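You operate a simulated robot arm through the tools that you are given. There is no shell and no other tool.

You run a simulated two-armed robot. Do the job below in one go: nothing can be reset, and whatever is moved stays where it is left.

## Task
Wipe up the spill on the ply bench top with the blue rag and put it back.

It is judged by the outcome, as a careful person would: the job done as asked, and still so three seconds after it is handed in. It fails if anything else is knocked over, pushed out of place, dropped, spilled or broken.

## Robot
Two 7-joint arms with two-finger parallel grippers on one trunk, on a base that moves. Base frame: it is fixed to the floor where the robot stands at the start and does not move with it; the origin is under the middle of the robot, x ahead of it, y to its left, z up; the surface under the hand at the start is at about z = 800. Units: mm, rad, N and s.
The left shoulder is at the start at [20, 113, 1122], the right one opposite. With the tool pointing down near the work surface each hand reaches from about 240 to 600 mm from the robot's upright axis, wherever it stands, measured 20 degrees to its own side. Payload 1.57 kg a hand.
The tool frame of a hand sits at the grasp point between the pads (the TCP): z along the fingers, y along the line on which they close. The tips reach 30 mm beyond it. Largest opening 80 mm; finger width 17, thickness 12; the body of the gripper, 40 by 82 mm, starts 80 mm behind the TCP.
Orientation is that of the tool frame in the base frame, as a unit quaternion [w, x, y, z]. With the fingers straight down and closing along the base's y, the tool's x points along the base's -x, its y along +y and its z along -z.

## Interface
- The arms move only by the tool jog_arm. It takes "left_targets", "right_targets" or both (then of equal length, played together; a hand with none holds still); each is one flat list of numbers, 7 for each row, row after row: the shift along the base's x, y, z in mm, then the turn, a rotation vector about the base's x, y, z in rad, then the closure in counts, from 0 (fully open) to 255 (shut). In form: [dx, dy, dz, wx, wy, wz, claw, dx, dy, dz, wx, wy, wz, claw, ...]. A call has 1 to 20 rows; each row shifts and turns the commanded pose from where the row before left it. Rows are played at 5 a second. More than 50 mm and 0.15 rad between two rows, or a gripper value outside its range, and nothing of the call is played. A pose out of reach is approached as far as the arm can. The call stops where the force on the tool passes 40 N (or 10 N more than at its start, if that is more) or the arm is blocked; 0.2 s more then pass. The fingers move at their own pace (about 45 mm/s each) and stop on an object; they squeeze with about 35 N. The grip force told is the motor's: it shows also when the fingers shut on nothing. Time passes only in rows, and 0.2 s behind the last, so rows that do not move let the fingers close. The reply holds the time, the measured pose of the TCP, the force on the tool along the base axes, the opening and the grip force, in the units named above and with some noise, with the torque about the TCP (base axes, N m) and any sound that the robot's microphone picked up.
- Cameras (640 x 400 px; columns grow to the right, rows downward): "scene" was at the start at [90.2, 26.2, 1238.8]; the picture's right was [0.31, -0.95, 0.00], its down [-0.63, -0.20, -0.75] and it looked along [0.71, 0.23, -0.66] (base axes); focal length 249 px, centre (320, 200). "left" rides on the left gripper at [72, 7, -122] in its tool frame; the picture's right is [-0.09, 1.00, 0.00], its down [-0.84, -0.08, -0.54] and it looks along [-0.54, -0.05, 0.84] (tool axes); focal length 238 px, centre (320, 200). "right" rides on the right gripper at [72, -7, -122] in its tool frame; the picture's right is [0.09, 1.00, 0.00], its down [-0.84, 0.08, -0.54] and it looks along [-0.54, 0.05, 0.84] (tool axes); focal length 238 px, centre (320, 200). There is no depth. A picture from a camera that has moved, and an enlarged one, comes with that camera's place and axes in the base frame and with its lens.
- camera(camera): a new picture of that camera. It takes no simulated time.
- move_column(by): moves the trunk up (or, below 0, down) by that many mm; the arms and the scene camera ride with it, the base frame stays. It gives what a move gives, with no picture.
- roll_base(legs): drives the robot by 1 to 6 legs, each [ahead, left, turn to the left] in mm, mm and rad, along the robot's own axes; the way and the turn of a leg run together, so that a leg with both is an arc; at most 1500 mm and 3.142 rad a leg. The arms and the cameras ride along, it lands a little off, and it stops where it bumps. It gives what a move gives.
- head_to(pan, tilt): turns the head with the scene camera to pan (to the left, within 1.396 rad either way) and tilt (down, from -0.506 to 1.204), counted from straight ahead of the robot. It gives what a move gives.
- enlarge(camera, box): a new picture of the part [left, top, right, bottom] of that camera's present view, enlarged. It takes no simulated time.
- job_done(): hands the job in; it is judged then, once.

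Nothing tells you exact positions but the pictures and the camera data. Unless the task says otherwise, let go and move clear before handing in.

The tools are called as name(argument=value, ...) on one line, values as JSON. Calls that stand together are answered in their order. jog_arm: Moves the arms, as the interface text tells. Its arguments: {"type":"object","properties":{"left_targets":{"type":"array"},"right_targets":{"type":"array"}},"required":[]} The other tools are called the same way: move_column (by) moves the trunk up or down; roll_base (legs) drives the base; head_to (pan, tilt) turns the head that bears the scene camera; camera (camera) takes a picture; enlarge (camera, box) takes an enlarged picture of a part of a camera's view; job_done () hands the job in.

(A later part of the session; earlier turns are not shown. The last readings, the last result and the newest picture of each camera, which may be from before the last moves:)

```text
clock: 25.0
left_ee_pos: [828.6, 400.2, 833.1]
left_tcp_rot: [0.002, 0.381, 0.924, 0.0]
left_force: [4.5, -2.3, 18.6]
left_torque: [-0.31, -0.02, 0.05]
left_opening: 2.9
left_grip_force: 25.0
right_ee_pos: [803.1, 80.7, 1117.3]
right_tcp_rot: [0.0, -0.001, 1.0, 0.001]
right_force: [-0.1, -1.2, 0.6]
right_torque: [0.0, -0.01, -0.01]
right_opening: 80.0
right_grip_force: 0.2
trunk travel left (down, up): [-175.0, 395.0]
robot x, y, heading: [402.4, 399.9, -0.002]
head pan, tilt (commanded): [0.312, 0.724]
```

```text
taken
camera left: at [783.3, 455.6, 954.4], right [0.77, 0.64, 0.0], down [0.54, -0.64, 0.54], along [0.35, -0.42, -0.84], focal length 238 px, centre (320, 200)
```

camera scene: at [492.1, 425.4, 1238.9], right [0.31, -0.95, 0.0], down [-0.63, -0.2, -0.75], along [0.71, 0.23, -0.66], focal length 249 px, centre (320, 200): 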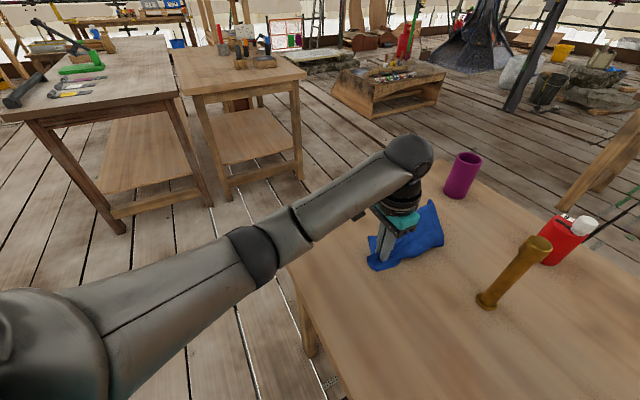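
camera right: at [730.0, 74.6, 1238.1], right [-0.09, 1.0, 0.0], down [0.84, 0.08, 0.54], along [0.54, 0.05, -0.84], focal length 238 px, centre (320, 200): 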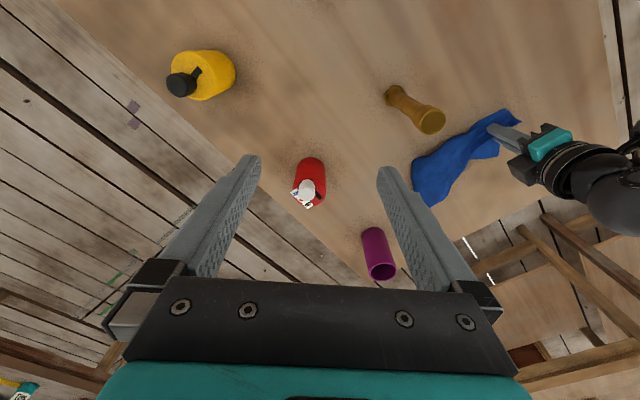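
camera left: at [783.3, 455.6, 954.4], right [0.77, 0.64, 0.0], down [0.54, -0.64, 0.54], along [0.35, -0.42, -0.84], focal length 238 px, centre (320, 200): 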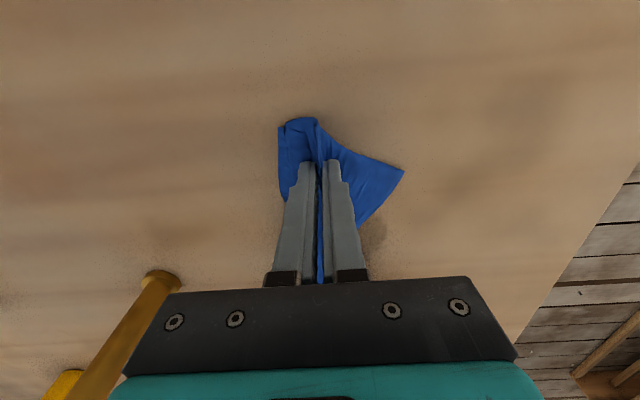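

The pass ran fine, with the rag's far edge still about 100 mm from the cup. I'm continuing the raster over the rest of the spill.

jog_arm(left_targets=[-12.7, -12.7, 0, 0, 0, 0, 255, 13.4, -13.4, 0, 0, 0, 0, 255, 13.4, -13.4, 0, 0, 0, 0, 255, 13.4, -13.4, 0, 0, 0, 0, 255, 13.4, -13.4, 0, 0, 0, 0, 255, 12, -12, 0, 0, 0, 0, 255, 13.9, 13.9, 0, 0, 0, 0, 255, 13.9, 13.9, 0, 0, 0, 0, 255, 13.9, 13.9, 0, 0, 0, 0, 255])

camera(camera="scene")

camera(camera="right")

camera(camera="left")

```text
clock: 27.0
left_ee_pos: [922.4, 364.6, 832.5]
left_tcp_rot: [0.002, 0.383, 0.924, 0.001]
left_force: [-2.9, -2.3, 10.0]
left_torque: [-0.15, 0.1, 0.0]
left_opening: 2.8
left_grip_force: 24.5
right_ee_pos: [801.6, 80.7, 1115.8]
right_tcp_rot: [0.001, 0.0, 1.0, 0.0]
right_force: [0.5, 0.1, 0.7]
right_torque: [0.0, 0.05, 0.02]
right_opening: 80.0
right_grip_force: 0.0
trunk travel left (down, up): [-175.0, 395.0]
robot x, y, heading: [406.7, 400.7, 0.003]
head pan, tilt (commanded): [0.312, 0.724]
```

```text
taken
camera scene: at [491.8, 425.3, 1238.9], right [0.31, -0.95, 0.0], down [-0.63, -0.2, -0.75], along [0.71, 0.23, -0.66], focal length 249 px, centre (320, 200)
```

scene: 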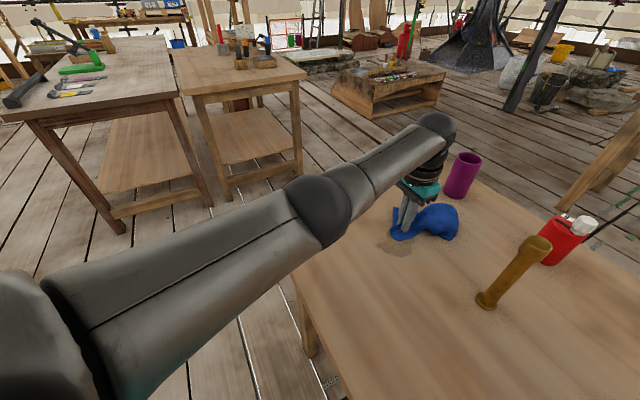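

```text
taken
camera right: at [729.7, 74.5, 1238.1], right [-0.09, 1.0, 0.0], down [0.84, 0.08, 0.54], along [0.54, 0.05, -0.84], focal length 238 px, centre (320, 200)
```

right: 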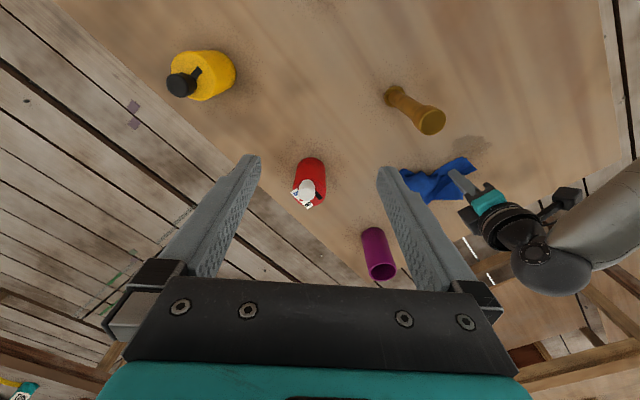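

```text
taken
camera left: at [877.1, 419.8, 954.7], right [0.77, 0.64, 0.0], down [0.54, -0.65, 0.54], along [0.35, -0.42, -0.84], focal length 238 px, centre (320, 200)
```

left: 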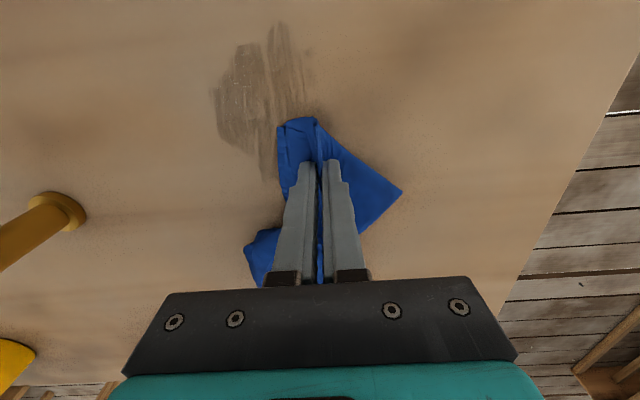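

I can see the patch again behind the hand, now streaky and partly wiped. I'll enlarge it to judge what is left.

enlarge(camera="left", box=[180, 0, 360, 190])

enlarge(camera="right", box=[390, 90, 530, 210])

```text
2.11 times, centred on (270, 95) of left
camera zoom: at [877.1, 419.8, 954.7], right [0.77, 0.64, 0.0], down [0.54, -0.65, 0.54], along [0.35, -0.42, -0.84], focal length 502 px, centre (425, 421)
```

zoom: 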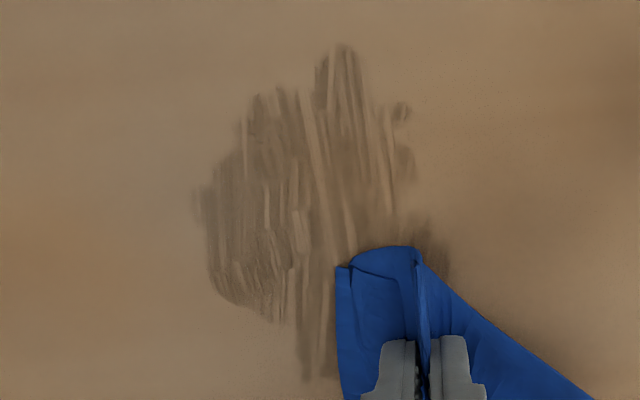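

```text
3.33 times, centred on (460, 150) of right
camera zoom: at [729.7, 74.5, 1238.1], right [-0.09, 1.0, 0.0], down [0.84, 0.08, 0.54], along [0.54, 0.05, -0.84], focal length 794 px, centre (-147, 367)
```

zoom: 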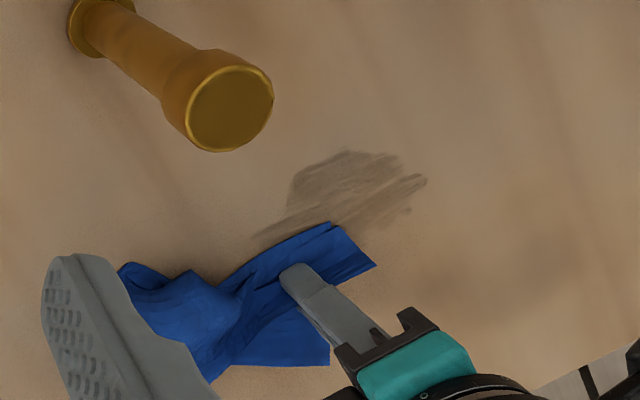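

The puddle is now just a streaky damp film, so the rubbing works but needs denser coverage. I'm making crosswise strokes along the bench in closely spaced lines.

jog_arm(left_targets=[10.6, 10.6, -0.5, 0, 0, 0, 255, -28, -28, 0, 0, 0, 0, 255, -28, -28, 0, 0, 0, 0, 255, -5.7, 5.7, 0, 0, 0, 0, 255, 28, 28, 0, 0, 0, 0, 255, 28, 28, 0, 0, 0, 0, 255, -5.7, 5.7, 0, 0, 0, 0, 255, -28, -28, 0, 0, 0, 0, 255, -28, -28, 0, 0, 0, 0, 255, -5.7, 5.7, 0, 0, 0, 0, 255, 28, 28, 0, 0, 0, 0, 255, 28, 28, 0, 0, 0, 0, 255, -5.7, 5.7, 0, 0, 0, 0, 255, -28, -28, 0, 0, 0, 0, 255, -28, -28, 0, 0, 0, 0, 255, -5.7, 5.7, 0, 0, 0, 0, 255, 28, 28, 0, 0, 0, 0, 255, 28, 28, 0, 0, 0, 0, 255])

camera(camera="left")

camera(camera="right")

camera(camera="scene")

```text
clock: 30.8
left_ee_pos: [905.9, 401.1, 833.4]
left_tcp_rot: [0.002, 0.384, 0.923, 0.0]
left_force: [-5.0, -4.4, 25.4]
left_torque: [-0.45, 0.24, -0.03]
left_opening: 2.9
left_grip_force: 23.8
right_ee_pos: [800.5, 80.8, 1117.3]
right_tcp_rot: [0.001, -0.001, 1.0, 0.0]
right_force: [0.3, 0.8, 0.2]
right_torque: [0.03, 0.0, -0.02]
right_opening: 79.9
right_grip_force: 0.1
trunk travel left (down, up): [-175.0, 395.0]
robot x, y, heading: [402.2, 399.0, 0.003]
head pan, tilt (commanded): [0.312, 0.724]
```

```text
taken
camera left: at [858.7, 457.5, 954.1], right [0.77, 0.64, 0.0], down [0.53, -0.65, 0.55], along [0.35, -0.42, -0.84], focal length 238 px, centre (320, 200)
```

left: 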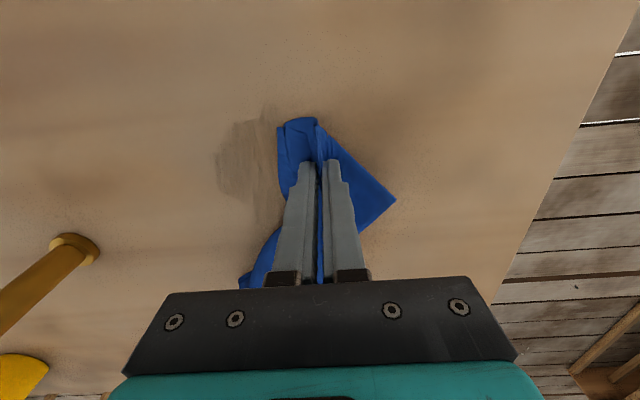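

```text
taken
camera right: at [728.3, 74.3, 1238.5], right [-0.09, 1.0, 0.0], down [0.84, 0.08, 0.54], along [0.54, 0.05, -0.84], focal length 238 px, centre (320, 200)
```

right: 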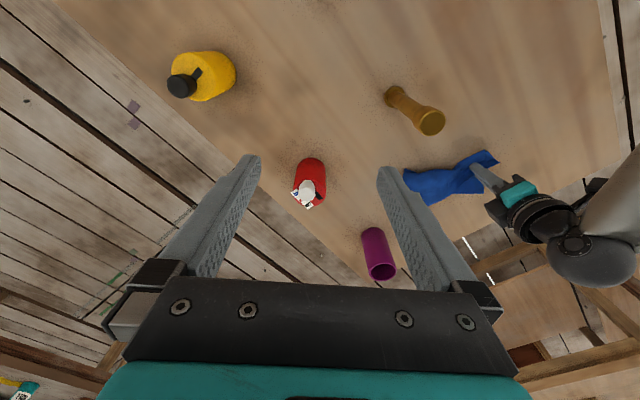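

```text
taken
camera scene: at [490.4, 425.1, 1239.1], right [0.31, -0.95, 0.0], down [-0.63, -0.2, -0.75], along [0.71, 0.23, -0.66], focal length 249 px, centre (320, 200)
```

scene: 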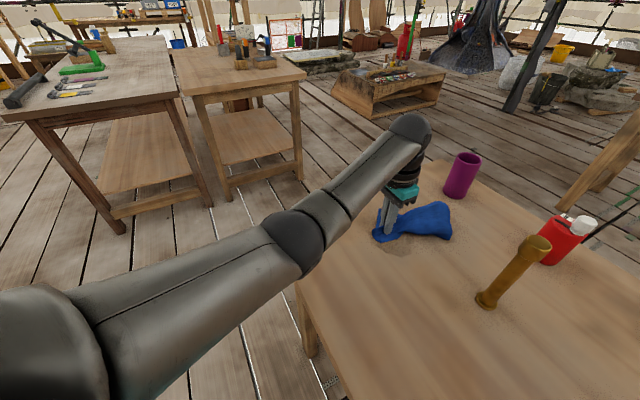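

The film is clearly lighter. I'm continuing the crosswise strokes over the nearer half.

jog_arm(left_targets=[-5.7, 5.7, 0.3, 0, 0, 0, 255, -28, -28, 0, 0, 0, 0, 255, -28, -28, 0, 0, 0, 0, 255, -5.7, 5.7, 0, 0, 0, 0, 255, 28, 28, 0, 0, 0, 0, 255, 28, 28, 0, 0, 0, 0, 255, -5.7, 5.7, 0, 0, 0, 0, 255, -28, -28, 0, 0, 0, 0, 255, -28, -28, 0, 0, 0, 0, 255, -5.7, 5.7, 0, 0, 0, 0, 255, 28, 28, 0, 0, 0, 0, 255, 28, 28, 0, 0, 0, 0, 255, -5.7, 5.7, 0, 0, 0, 0, 255, -28, -28, 0, 0, 0, 0, 255, -28, -28, 0, 0, 0, 0, 255, -5.7, 5.7, 0, 0, 0, 0, 255, 28, 28, 0, 0, 0, 0, 255, 28, 28, 0, 0, 0, 0, 255])

camera(camera="left")

camera(camera="right")

```text
clock: 34.6
left_ee_pos: [869.6, 435.9, 833.3]
left_tcp_rot: [0.001, 0.383, 0.924, -0.001]
left_force: [-2.1, -2.2, 12.1]
left_torque: [-0.23, 0.12, -0.06]
left_opening: 2.8
left_grip_force: 24.1
right_ee_pos: [802.2, 81.6, 1117.1]
right_tcp_rot: [0.0, -0.001, 1.0, 0.0]
right_force: [0.1, -0.2, 0.5]
right_torque: [0.01, 0.0, 0.01]
right_opening: 80.0
right_grip_force: 0.0
trunk travel left (down, up): [-175.0, 395.0]
robot x, y, heading: [402.0, 399.2, 0.003]
head pan, tilt (commanded): [0.312, 0.724]
```

```text
taken
camera left: at [823.3, 492.2, 954.5], right [0.77, 0.64, 0.0], down [0.54, -0.65, 0.54], along [0.35, -0.42, -0.84], focal length 238 px, centre (320, 200)
```

left: 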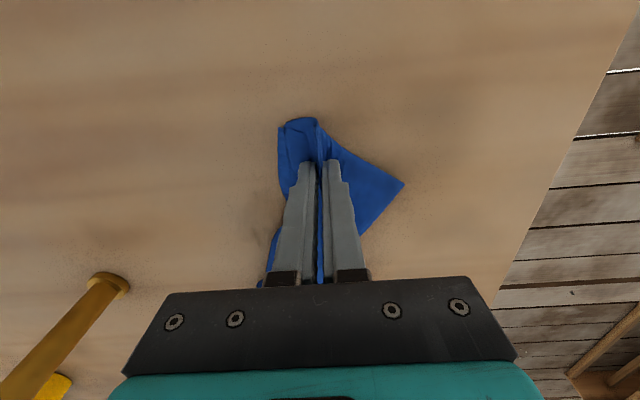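

```text
taken
camera right: at [729.5, 74.5, 1238.2], right [-0.09, 1.0, 0.0], down [0.84, 0.08, 0.54], along [0.54, 0.05, -0.84], focal length 238 px, centre (320, 200)
```

right: 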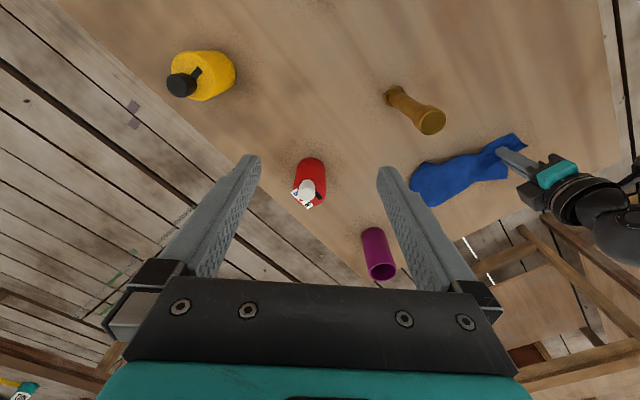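

No film is visible in the uncovered part. I'll lift the rag and inspect the whole area.

jog_arm(left_targets=[0, 0, 40, 0, 0, 0, 255, 0, 0, 40, 0, 0, 0, 255, -20, 20, 40, 0, 0, 0, 255, -25, 25, 40, 0, 0, 0, 255, -20, 20, 20, 0, 0, 0, 255])

camera(camera="left")

enlarge(camera="right", box=[380, 80, 560, 220])

enlarge(camera="scene", box=[320, 180, 500, 310])

```text
refused: row 4 steps farther than a row can; nothing moved
```

```text
taken
camera left: at [823.3, 492.2, 954.5], right [0.77, 0.64, 0.0], down [0.54, -0.65, 0.54], along [0.35, -0.42, -0.84], focal length 238 px, centre (320, 200)
```

left: 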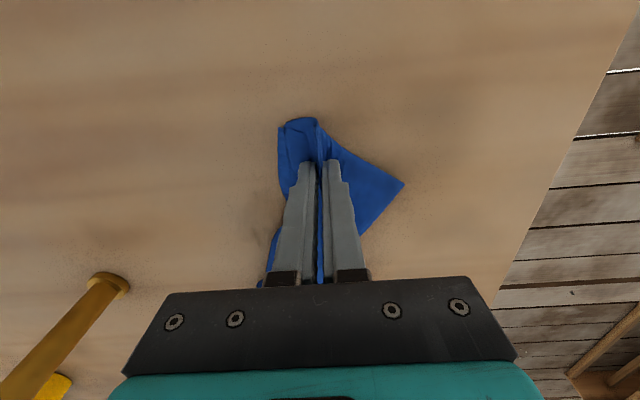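

```text
2.86 times, centred on (470, 150) of right
camera zoom: at [729.5, 74.5, 1238.2], right [-0.09, 1.0, 0.0], down [0.84, 0.08, 0.54], along [0.54, 0.05, -0.84], focal length 681 px, centre (-109, 343)
```

zoom: 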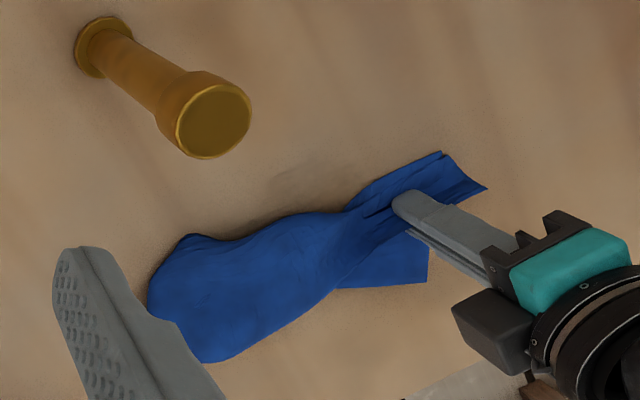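

```text
3.08 times, centred on (410, 245) of scene
camera zoom: at [491.6, 425.3, 1239.0], right [0.31, -0.95, 0.0], down [-0.63, -0.2, -0.75], along [0.71, 0.23, -0.66], focal length 768 px, centre (43, 62)
```

zoom: 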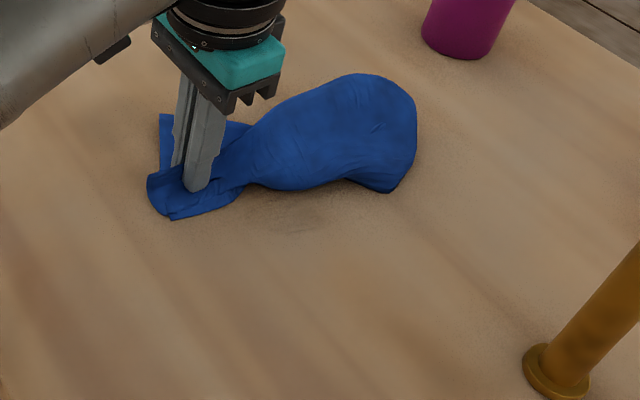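

That row was too long, so nothing moved. I'll lift again in smaller steps to inspect.

jog_arm(left_targets=[0, 0, 35, 0, 0, 0, 255, 0, 0, 40, 0, 0, 0, 255, 0, 0, 40, 0, 0, 0, 255, -15, 15, 35, 0, 0, 0, 255, -20, 20, 30, 0, 0, 0, 255, -20, 20, 20, 0, 0, 0, 255])

camera(camera="left")

enlarge(camera="right", box=[380, 80, 560, 220])

enlarge(camera="scene", box=[320, 180, 500, 310])

```text
clock: 36.0
left_ee_pos: [816.1, 494.1, 1034.0]
left_tcp_rot: [0.0, 0.381, 0.925, 0.0]
left_force: [0.2, -0.5, -0.6]
left_torque: [0.05, 0.0, 0.03]
left_opening: 2.5
left_grip_force: 23.7
right_ee_pos: [800.7, 81.6, 1116.6]
right_tcp_rot: [0.0, -0.001, 1.0, 0.0]
right_force: [0.0, 0.1, -0.2]
right_torque: [0.02, 0.01, 0.04]
right_opening: 79.8
right_grip_force: 0.0
trunk travel left (down, up): [-175.0, 395.0]
robot x, y, heading: [405.3, 401.1, -0.002]
head pan, tilt (commanded): [0.312, 0.724]
```

```text
taken
camera left: at [770.8, 548.4, 1155.4], right [0.77, 0.64, 0.0], down [0.54, -0.65, 0.54], along [0.35, -0.42, -0.84], focal length 238 px, centre (320, 200)
```

left: 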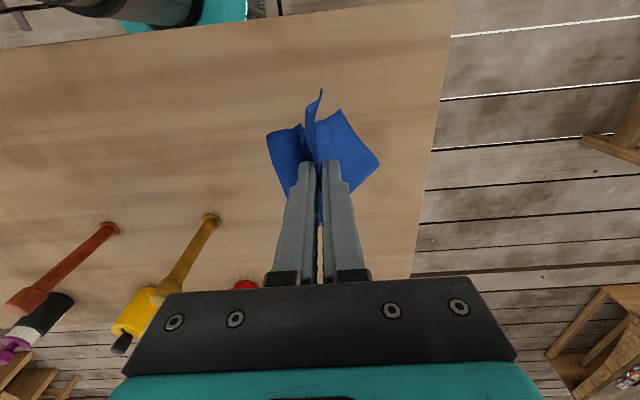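

```text
2.86 times, centred on (470, 150) of right
camera zoom: at [730.4, 74.9, 1238.0], right [-0.09, 1.0, 0.0], down [0.84, 0.08, 0.54], along [0.54, 0.05, -0.84], focal length 681 px, centre (-109, 343)
```

zoom: 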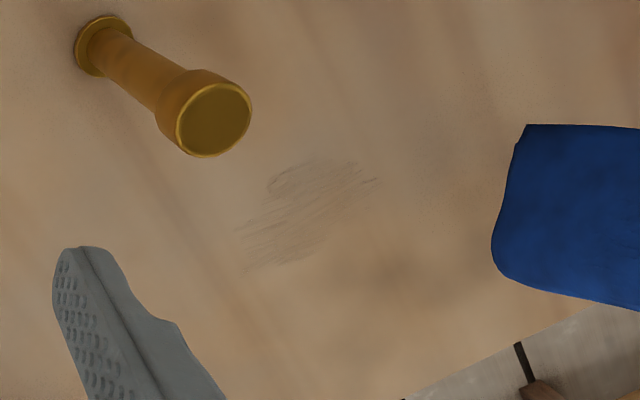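

```text
3.08 times, centred on (410, 245) of scene
camera zoom: at [492.5, 425.7, 1238.8], right [0.31, -0.95, 0.0], down [-0.63, -0.2, -0.75], along [0.71, 0.23, -0.66], focal length 768 px, centre (43, 62)
```

zoom: 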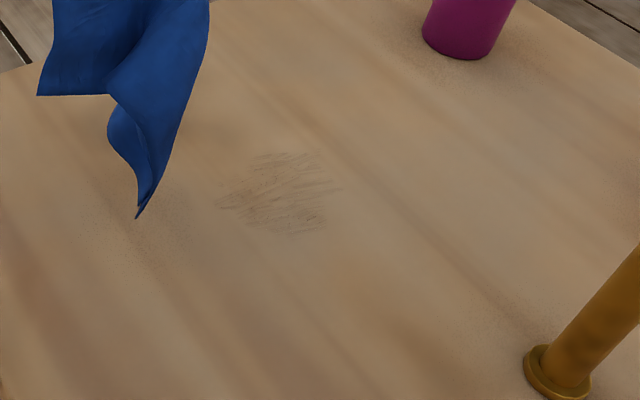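

Only faint streaks remain, still within about x 848–924, y 331–415. I'll lay the rag back down over it and rub again.

jog_arm(left_targets=[16.5, -30, -10, 0, 0, 0, 255, 16.5, -30, -20, 0, 0, 0, 255, 16.5, -30, -22, 0, 0, 0, 255, 16.5, -30, -22, 0, 0, 0, 255, -4.3, 4.3, -16, 0, 0, 0, 255, -4.3, 4.3, -16, 0, 0, 0, 255, -4.3, 4.3, -16, 0, 0, 0, 255, -4.3, 4.3, -16, 0, 0, 0, 255, -4.3, 4.3, -16, 0, 0, 0, 255, -4.3, 4.3, -16, 0, 0, 0, 255, -4.3, 4.3, -14, 0, 0, 0, 255, -4.3, 4.3, -10, 0, 0, 0, 255, 0, 0, -3, 0, 0, 0, 255])

camera(camera="left")

camera(camera="right")

camera(camera="scene")

```text
clock: 38.8
left_ee_pos: [848.9, 406.0, 834.2]
left_tcp_rot: [0.0, 0.381, 0.924, 0.0]
left_force: [-0.3, -0.6, 1.4]
left_torque: [0.0, -0.03, 0.02]
left_opening: 2.9
left_grip_force: 24.1
right_ee_pos: [802.5, 81.4, 1116.1]
right_tcp_rot: [0.0, -0.001, 1.0, 0.0]
right_force: [0.4, 0.7, 1.2]
right_torque: [0.01, 0.02, -0.02]
right_opening: 80.2
right_grip_force: 0.1
trunk travel left (down, up): [-175.0, 395.0]
robot x, y, heading: [404.4, 397.3, 0.002]
head pan, tilt (commanded): [0.312, 0.724]
```

```text
taken
camera left: at [803.9, 461.7, 956.2], right [0.77, 0.64, 0.0], down [0.54, -0.65, 0.54], along [0.35, -0.42, -0.84], focal length 238 px, centre (320, 200)
```

left: 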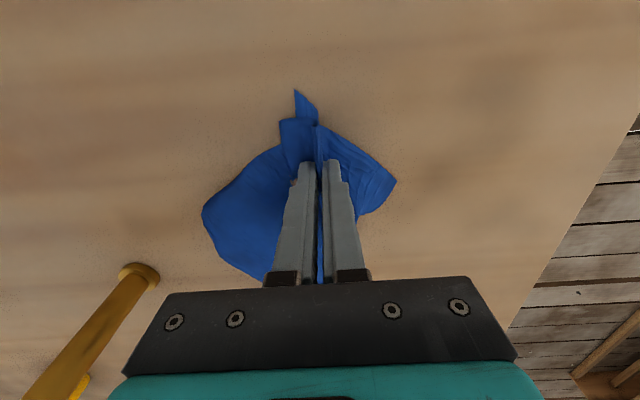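

```text
taken
camera right: at [730.6, 74.6, 1237.8], right [-0.09, 1.0, 0.0], down [0.84, 0.08, 0.54], along [0.54, 0.05, -0.84], focal length 238 px, centre (320, 200)
```

right: 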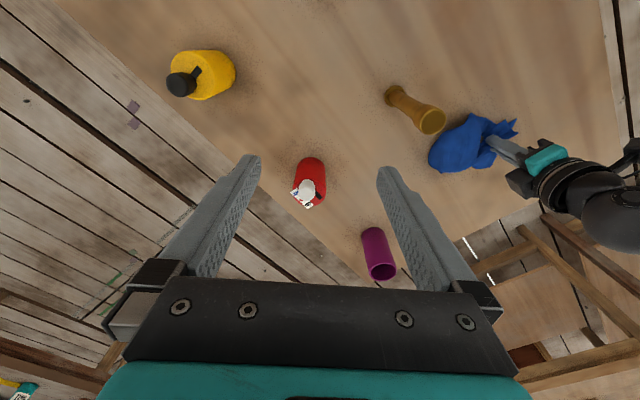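

```text
taken
camera scene: at [492.7, 425.4, 1238.8], right [0.31, -0.95, 0.0], down [-0.63, -0.2, -0.75], along [0.71, 0.23, -0.66], focal length 249 px, centre (320, 200)
```

scene: 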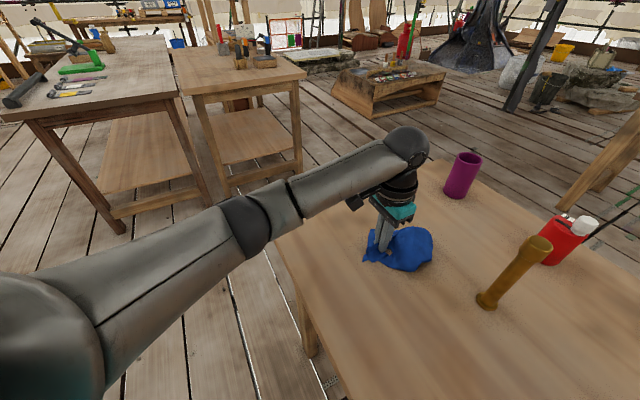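

The rag is down over the streaks again with the post and cup clear. I'm pressing and making dense strokes across the bench.

jog_arm(left_targets=[0, 0, -2.2, 0, 0, 0, 255, 28, 28, 0, 0, 0, 0, 255, 31, -31, 0, 0, 0, 0, 255, 31, -31, 0, 0, 0, 0, 255, -5.7, -5.7, 0, 0, 0, 0, 255, -31, 31, 0, 0, 0, 0, 255, -31, 31, 0, 0, 0, 0, 255, -5.7, -5.7, 0, 0, 0, 0, 255, 31, -31, 0, 0, 0, 0, 255, 31, -31, 0, 0, 0, 0, 255, -5.7, -5.7, 0, 0, 0, 0, 255, -31, 31, 0, 0, 0, 0, 255, -31, 31, 0, 0, 0, 0, 255])

camera(camera="left")

camera(camera="right")

```text
clock: 41.6
left_ee_pos: [858.8, 418.0, 831.5]
left_tcp_rot: [0.0, 0.382, 0.924, 0.001]
left_force: [1.9, -0.6, 9.1]
left_torque: [0.03, 0.02, -0.04]
left_opening: 2.7
left_grip_force: 24.1
right_ee_pos: [802.4, 81.6, 1116.9]
right_tcp_rot: [0.001, -0.001, 1.0, 0.0]
right_force: [-0.1, 1.5, 0.0]
right_torque: [0.01, 0.01, 0.05]
right_opening: 80.0
right_grip_force: 0.1
trunk travel left (down, up): [-175.0, 395.0]
robot x, y, heading: [405.6, 402.2, 0.003]
head pan, tilt (commanded): [0.312, 0.724]
```

```text
taken
camera left: at [813.8, 472.9, 954.6], right [0.77, 0.64, 0.0], down [0.54, -0.65, 0.54], along [0.35, -0.42, -0.84], focal length 238 px, centre (320, 200)
```

left: 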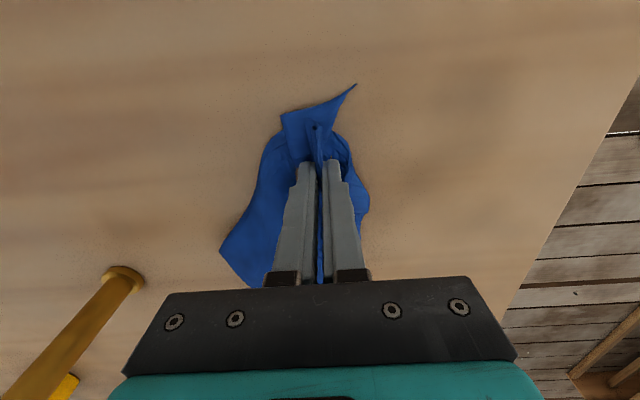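

```text
taken
camera right: at [730.3, 75.1, 1238.0], right [-0.09, 1.0, 0.0], down [0.84, 0.08, 0.54], along [0.54, 0.05, -0.84], focal length 238 px, centre (320, 200)
```

right: 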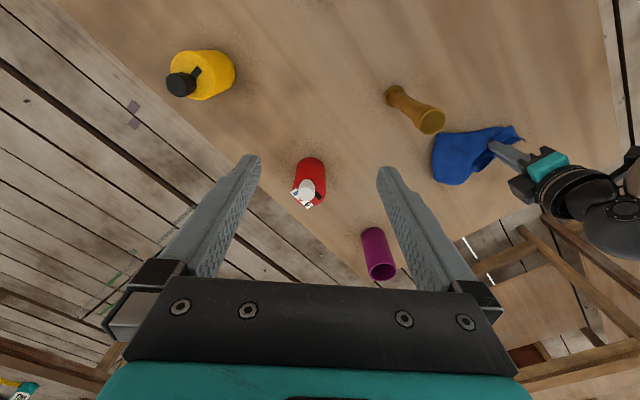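

That is going well at about 9 N, so I'll press slightly more and cover the rest of the lines.

jog_arm(left_targets=[-5.7, -5.7, -0.5, 0, 0, 0, 255, 31, -31, 0, 0, 0, 0, 255, 31, -31, 0, 0, 0, 0, 255, -5.7, -5.7, 0, 0, 0, 0, 255, -31, 31, 0, 0, 0, 0, 255, -31, 31, 0, 0, 0, 0, 255, -5.7, -5.7, 0, 0, 0, 0, 255, 31, -31, 0, 0, 0, 0, 255, 31, -31, 0, 0, 0, 0, 255, -5.7, -5.7, 0, 0, 0, 0, 255, -31, 31, 0, 0, 0, 0, 255, -31, 31, 0, 0, 0, 0, 255, -5.7, -5.7, 0, 0, 0, 0, 255, 31, -31, 0, 0, 0, 0, 255, 31, -31, 0, 0, 0, 0, 255, -5.7, -5.7, 0, 0, 0, 0, 255, -31, 31, 0, 0, 0, 0, 255, -31, 31, 0, 0, 0, 0, 255])

camera(camera="left")

camera(camera="right")

```text
clock: 45.4
left_ee_pos: [822.9, 383.5, 832.4]
left_tcp_rot: [0.0, 0.381, 0.925, 0.0]
left_force: [1.6, 0.8, 5.3]
left_torque: [0.05, 0.01, 0.0]
left_opening: 3.1
left_grip_force: 24.1
right_ee_pos: [802.4, 81.2, 1115.8]
right_tcp_rot: [0.0, 0.0, 1.0, 0.0]
right_force: [0.9, 0.6, 0.1]
right_torque: [-0.01, 0.0, 0.0]
right_opening: 80.0
right_grip_force: 0.1
trunk travel left (down, up): [-175.0, 395.0]
robot x, y, heading: [402.9, 398.3, -0.002]
head pan, tilt (commanded): [0.312, 0.724]
```

```text
taken
camera left: at [778.6, 439.6, 954.6], right [0.77, 0.64, 0.0], down [0.54, -0.65, 0.54], along [0.35, -0.42, -0.84], focal length 238 px, centre (320, 200)
```

left: 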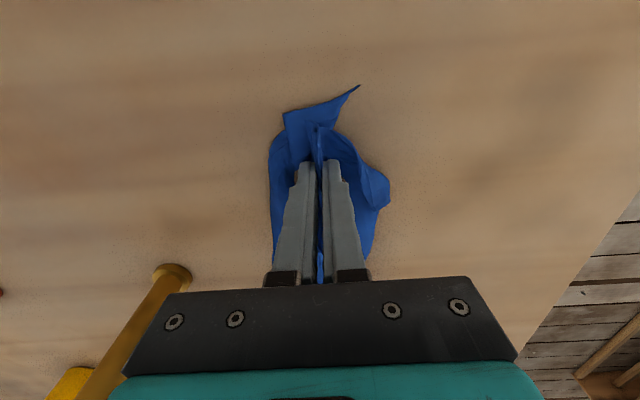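

```text
taken
camera right: at [730.5, 75.3, 1238.1], right [-0.09, 1.0, 0.0], down [0.84, 0.08, 0.54], along [0.54, 0.05, -0.84], focal length 238 px, centre (320, 200)
```

right: 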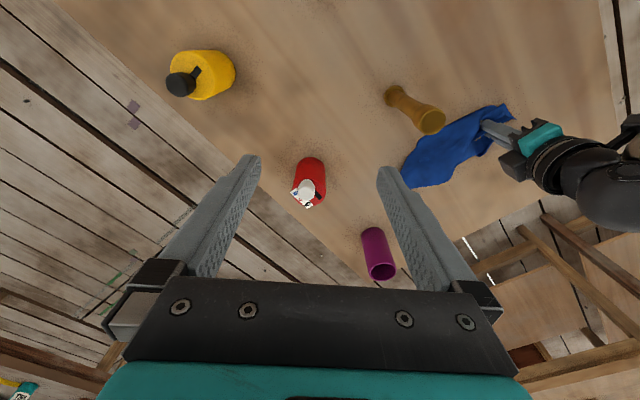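

Now I'll repeat crosswise strokes, moving from the near side to the far side.

jog_arm(left_targets=[-3, -3, -0.5, 0, 0, 0, 255, 28, 28, 0, 0, 0, 0, 255, 28, 28, 0, 0, 0, 0, 255, 5.7, -5.7, 0, 0, 0, 0, 255, -28, -28, 0, 0, 0, 0, 255, -28, -28, 0, 0, 0, 0, 255, 5.7, -5.7, 0, 0, 0, 0, 255, 28, 28, 0, 0, 0, 0, 255, 28, 28, 0, 0, 0, 0, 255, 5.7, -5.7, 0, 0, 0, 0, 255, -28, -28, 0, 0, 0, 0, 255, -28, -28, 0, 0, 0, 0, 255, 5.7, -5.7, 0, 0, 0, 0, 255, 28, 28, 0, 0, 0, 0, 255, 28, 28, 0, 0, 0, 0, 255, 5.7, -5.7, 0, 0, 0, 0, 255, -28, -28, 0, 0, 0, 0, 255, -28, -28, 0, 0, 0, 0, 255, 5.7, -5.7, 0, 0, 0, 0, 255])

camera(camera="left")

camera(camera="right")

```text
clock: 49.4
left_ee_pos: [855.5, 344.2, 832.9]
left_tcp_rot: [0.0, 0.382, 0.924, -0.001]
left_force: [-2.8, 3.5, 17.4]
left_torque: [0.16, 0.23, -0.02]
left_opening: 3.0
left_grip_force: 24.4
right_ee_pos: [801.8, 82.0, 1117.1]
right_tcp_rot: [0.0, -0.001, 1.0, 0.0]
right_force: [0.3, -0.1, 0.6]
right_torque: [-0.02, -0.01, 0.0]
right_opening: 80.0
right_grip_force: 0.0
trunk travel left (down, up): [-175.0, 395.0]
robot x, y, heading: [404.2, 400.4, -0.004]
head pan, tilt (commanded): [0.312, 0.724]
```

```text
taken
camera left: at [809.6, 400.6, 954.4], right [0.77, 0.64, 0.0], down [0.54, -0.65, 0.54], along [0.35, -0.42, -0.84], focal length 238 px, centre (320, 200)
```

left: 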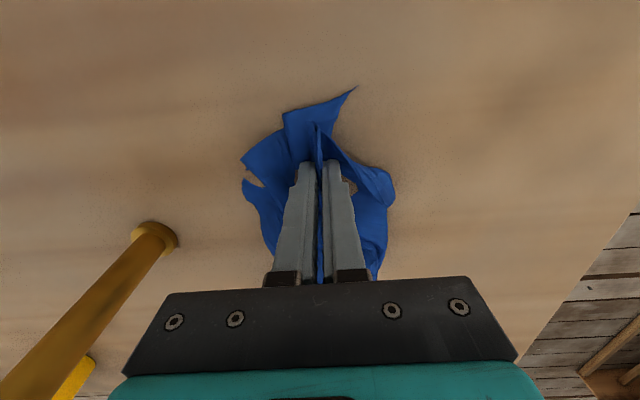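

```text
taken
camera right: at [729.2, 75.1, 1238.4], right [-0.09, 1.0, 0.0], down [0.84, 0.08, 0.54], along [0.54, 0.05, -0.84], focal length 238 px, centre (320, 200)
```

right: 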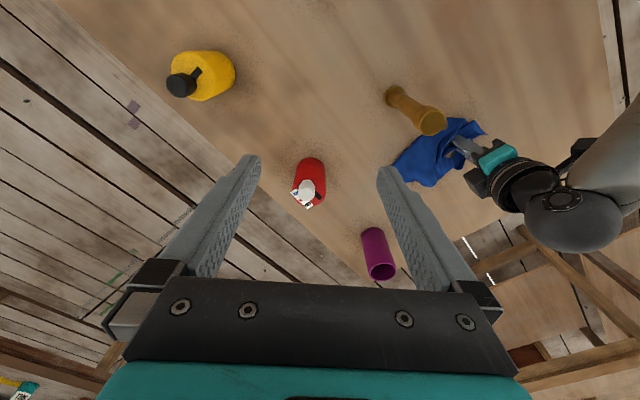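

All clear around the rag. Continuing the last lines toward the far edge of the patch.

jog_arm(left_targets=[28, 28, 0, 0, 0, 0, 255, 28, 28, 0, 0, 0, 0, 255, 5.7, -5.7, 0, 0, 0, 0, 255, -28, -28, 0, 0, 0, 0, 255, -28, -28, 0, 0, 0, 0, 255, 5.7, -5.7, 0, 0, 0, 0, 255, 28, 28, 0, 0, 0, 0, 255, 28, 28, 0, 0, 0, 0, 255, 5.7, -5.7, 0, 0, 0, 0, 255, -28, -28, 0, 0, 0, 0, 255, -28, -28, 0, 0, 0, 0, 255, 5.7, -5.7, 0, 0, 0, 0, 255, 28, 28, 0, 0, 0, 0, 255, 28, 28, 0, 0, 0, 0, 255, 5.7, -5.7, 0, 0, 0, 0, 255, -28, -28, 0, 0, 0, 0, 255, -28, -28, 0, 0, 0, 0, 255])

jog_arm(left_targets=[0, 0, 35, 0, 0, 0, 255, 0, 0, 40, 0, 0, 0, 255, 0, 0, 40, 0, 0, 0, 255, -15, 25, 35, 0, 0, 0, 255, -20, 30, 30, 0, 0, 0, 255, -20, 30, 20, 0, 0, 0, 255, -10, 40, 0, 0, 0, 0, 255, 0, 40, 0, 0, 0, 0, 255])

camera(camera="left")

enlarge(camera="right", box=[380, 80, 560, 220])

enlarge(camera="scene", box=[320, 180, 500, 310])

```text
clock: 53.0
left_ee_pos: [884.4, 316.5, 832.7]
left_tcp_rot: [0.003, 0.382, 0.924, 0.002]
left_force: [3.3, -0.2, 14.9]
left_torque: [0.1, -0.02, -0.01]
left_opening: 3.0
left_grip_force: 24.0
right_ee_pos: [802.0, 83.0, 1116.3]
right_tcp_rot: [0.0, 0.0, 1.0, 0.0]
right_force: [-0.5, 0.6, -0.8]
right_torque: [-0.01, 0.0, 0.0]
right_opening: 80.3
right_grip_force: 0.1
trunk travel left (down, up): [-175.0, 395.0]
robot x, y, heading: [405.4, 400.1, 0.005]
head pan, tilt (commanded): [0.312, 0.724]
```

```text
clock: 54.8
left_ee_pos: [818.7, 483.4, 1033.5]
left_tcp_rot: [0.0, 0.382, 0.924, 0.001]
left_force: [-0.5, -0.3, 0.3]
left_torque: [0.03, -0.01, -0.02]
left_opening: 2.8
left_grip_force: 24.4
right_ee_pos: [802.8, 82.6, 1116.3]
right_tcp_rot: [0.0, 0.0, 1.0, 0.0]
right_force: [0.6, 0.3, -0.3]
right_torque: [0.03, 0.0, 0.0]
right_opening: 79.8
right_grip_force: 0.1
trunk travel left (down, up): [-175.0, 395.0]
robot x, y, heading: [401.3, 400.0, 0.006]
head pan, tilt (commanded): [0.312, 0.724]
```

```text
taken
camera left: at [773.1, 538.5, 1155.1], right [0.77, 0.64, 0.0], down [0.54, -0.65, 0.54], along [0.35, -0.42, -0.84], focal length 238 px, centre (320, 200)
```

left: 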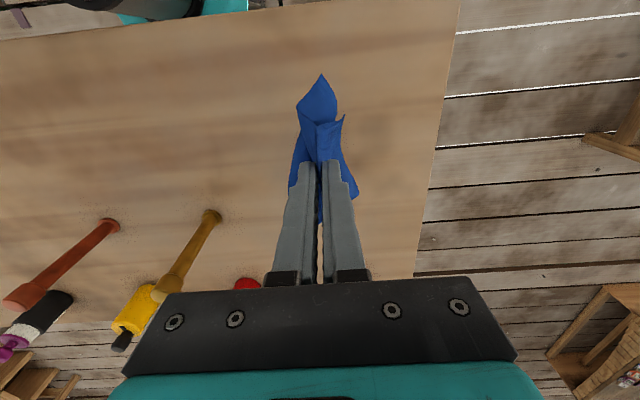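

```text
2.86 times, centred on (470, 150) of right
camera zoom: at [730.5, 75.1, 1237.9], right [-0.09, 1.0, 0.0], down [0.84, 0.08, 0.54], along [0.54, 0.05, -0.84], focal length 681 px, centre (-109, 343)
```

zoom: 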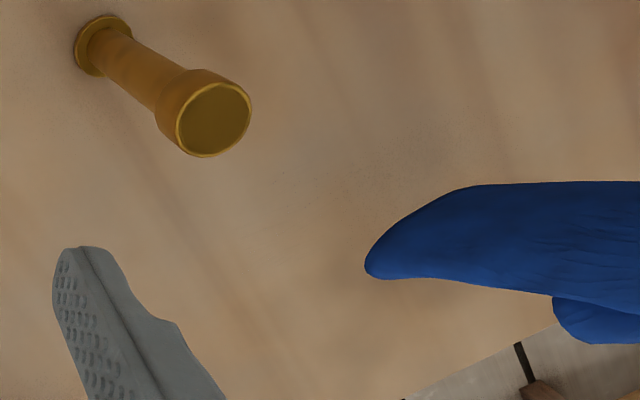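

```text
3.08 times, centred on (410, 245) of scene
camera zoom: at [492.6, 425.9, 1238.8], right [0.31, -0.95, 0.0], down [-0.63, -0.21, -0.75], along [0.71, 0.23, -0.66], focal length 768 px, centre (43, 62)
```

zoom: 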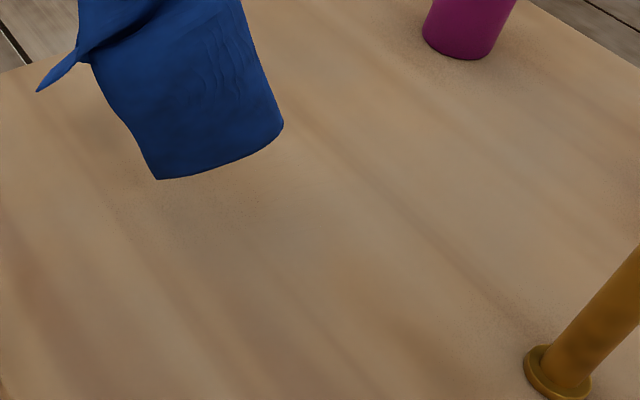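

The patch looks clean from here. I'll zoom in further to check for any residue.

enlarge(camera="right", box=[440, 110, 520, 180])

enlarge(camera="scene", box=[370, 220, 450, 275])

```text
5.71 times, centred on (480, 145) of right
camera zoom: at [730.5, 75.1, 1237.9], right [-0.09, 1.0, 0.0], down [0.84, 0.08, 0.54], along [0.54, 0.05, -0.84], focal length 1362 px, centre (-594, 514)
```

zoom: 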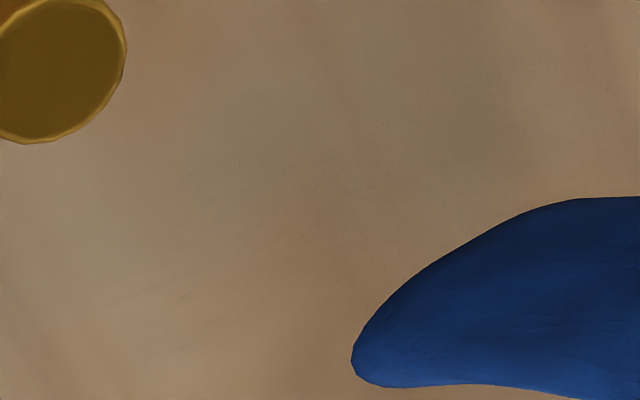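

```text
7.27 times, centred on (410, 248) of scene
camera zoom: at [492.6, 425.9, 1238.8], right [0.31, -0.95, 0.0], down [-0.63, -0.21, -0.75], along [0.71, 0.23, -0.66], focal length 1814 px, centre (-334, -146)
```

zoom: 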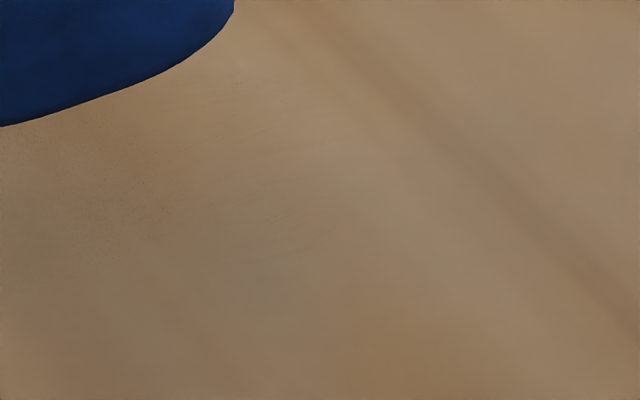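

Only the faintest traces are left, and one more rub in a different direction should clear them. I'm laying the rag over the spot again.

jog_arm(left_targets=[14.3, -27.8, -10, 0, 0, 0, 255, 14.3, -27.8, -20, 0, 0, 0, 255, 14.3, -27.8, -22, 0, 0, 0, 255, 14.3, -27.8, -22, 0, 0, 0, 255, -4.3, 4.3, -16, 0, 0, 0, 255, -4.3, 4.3, -16, 0, 0, 0, 255, -4.3, 4.3, -16, 0, 0, 0, 255, -4.3, 4.3, -16, 0, 0, 0, 255, -4.3, 4.3, -16, 0, 0, 0, 255, -4.3, 4.3, -16, 0, 0, 0, 255, -4.3, 4.3, -14, 0, 0, 0, 255, -4.3, 4.3, -10, 0, 0, 0, 255, 0, 0, -4, 0, 0, 0, 255])

camera(camera="left")

camera(camera="right")

```text
clock: 57.6
left_ee_pos: [843.6, 405.2, 837.0]
left_tcp_rot: [0.002, 0.383, 0.924, 0.0]
left_force: [-1.0, -0.4, 7.5]
left_torque: [-0.13, -0.06, -0.03]
left_opening: 2.9
left_grip_force: 23.6
right_ee_pos: [801.4, 82.8, 1117.8]
right_tcp_rot: [0.0, -0.001, 1.0, -0.001]
right_force: [-0.6, -0.2, -1.2]
right_torque: [0.0, 0.0, -0.01]
right_opening: 79.8
right_grip_force: 0.0
trunk travel left (down, up): [-175.0, 395.0]
robot x, y, heading: [400.8, 399.1, 0.003]
head pan, tilt (commanded): [0.312, 0.724]
```

```text
taken
camera left: at [798.4, 460.3, 957.2], right [0.77, 0.64, 0.0], down [0.54, -0.65, 0.54], along [0.35, -0.42, -0.84], focal length 238 px, centre (320, 200)
```

left: 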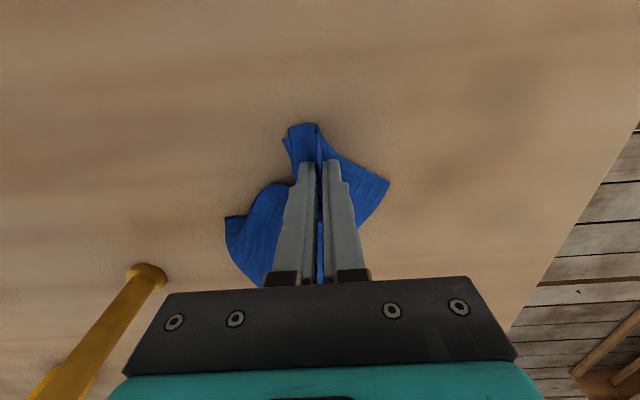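

```text
taken
camera right: at [730.0, 74.7, 1238.1], right [-0.09, 1.0, 0.0], down [0.84, 0.08, 0.54], along [0.54, 0.05, -0.84], focal length 238 px, centre (320, 200)
```

right: 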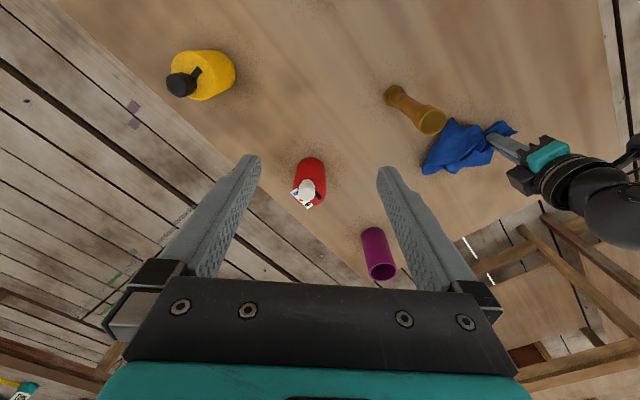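

The rag is down in a thicker wad at 7.5 N, so I'll rub along x in closely spaced lines.

jog_arm(left_targets=[-3, 8, -1, 0, 0, 0, 255, 41, 0, 0, 0, 0, 0, 255, 41, 0, 0, 0, 0, 0, 255, 0, -9, 0, 0, 0, 0, 255, -41, 0, 0, 0, 0, 0, 255, -41, 0, 0, 0, 0, 0, 255, 0, -9, 0, 0, 0, 0, 255, 41, 0, 0, 0, 0, 0, 255, 41, 0, 0, 0, 0, 0, 255, 0, -9, 0, 0, 0, 0, 255, -41, 0, 0, 0, 0, 0, 255, -41, 0, 0, 0, 0, 0, 255, 0, -9, 0, 0, 0, 0, 255, 41, 0, 0, 0, 0, 0, 255, 41, 0, 0, 0, 0, 0, 255])

camera(camera="left")

camera(camera="right")

```text
clock: 60.8
left_ee_pos: [921.1, 375.8, 834.6]
left_tcp_rot: [0.003, 0.385, 0.923, 0.001]
left_force: [-5.7, -0.7, 17.7]
left_torque: [-0.3, -0.08, -0.05]
left_opening: 2.5
left_grip_force: 23.6
right_ee_pos: [800.6, 81.2, 1116.5]
right_tcp_rot: [0.001, -0.001, 1.0, 0.0]
right_force: [0.6, 0.2, 0.2]
right_torque: [0.0, -0.02, 0.0]
right_opening: 79.7
right_grip_force: 0.0
trunk travel left (down, up): [-175.0, 395.0]
robot x, y, heading: [402.0, 400.4, 0.002]
head pan, tilt (commanded): [0.312, 0.724]
```

```text
taken
camera left: at [875.3, 431.0, 955.5], right [0.77, 0.64, 0.0], down [0.53, -0.65, 0.55], along [0.35, -0.42, -0.84], focal length 238 px, centre (320, 200)
```

left: 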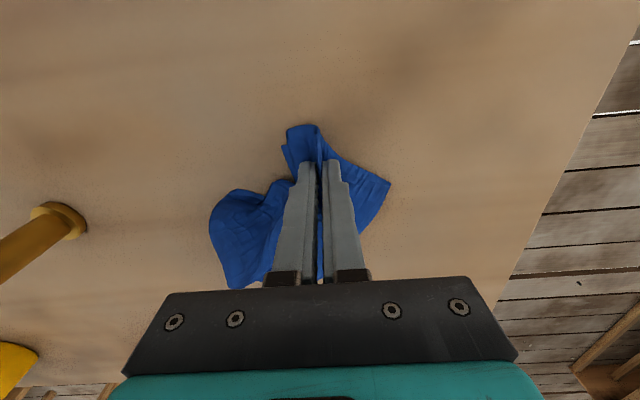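

```text
taken
camera right: at [728.8, 74.3, 1238.3], right [-0.09, 1.0, 0.0], down [0.84, 0.08, 0.54], along [0.54, 0.05, -0.84], focal length 238 px, centre (320, 200)
```

right: 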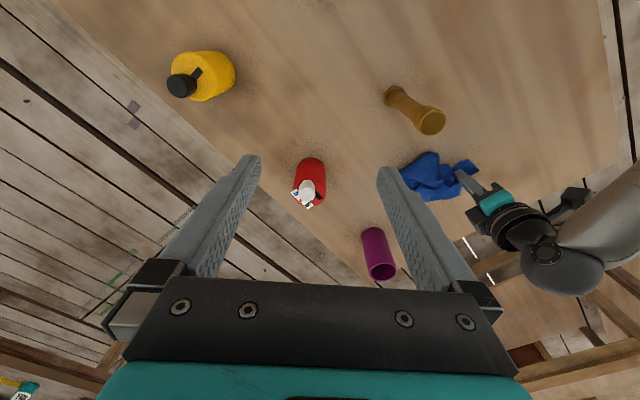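

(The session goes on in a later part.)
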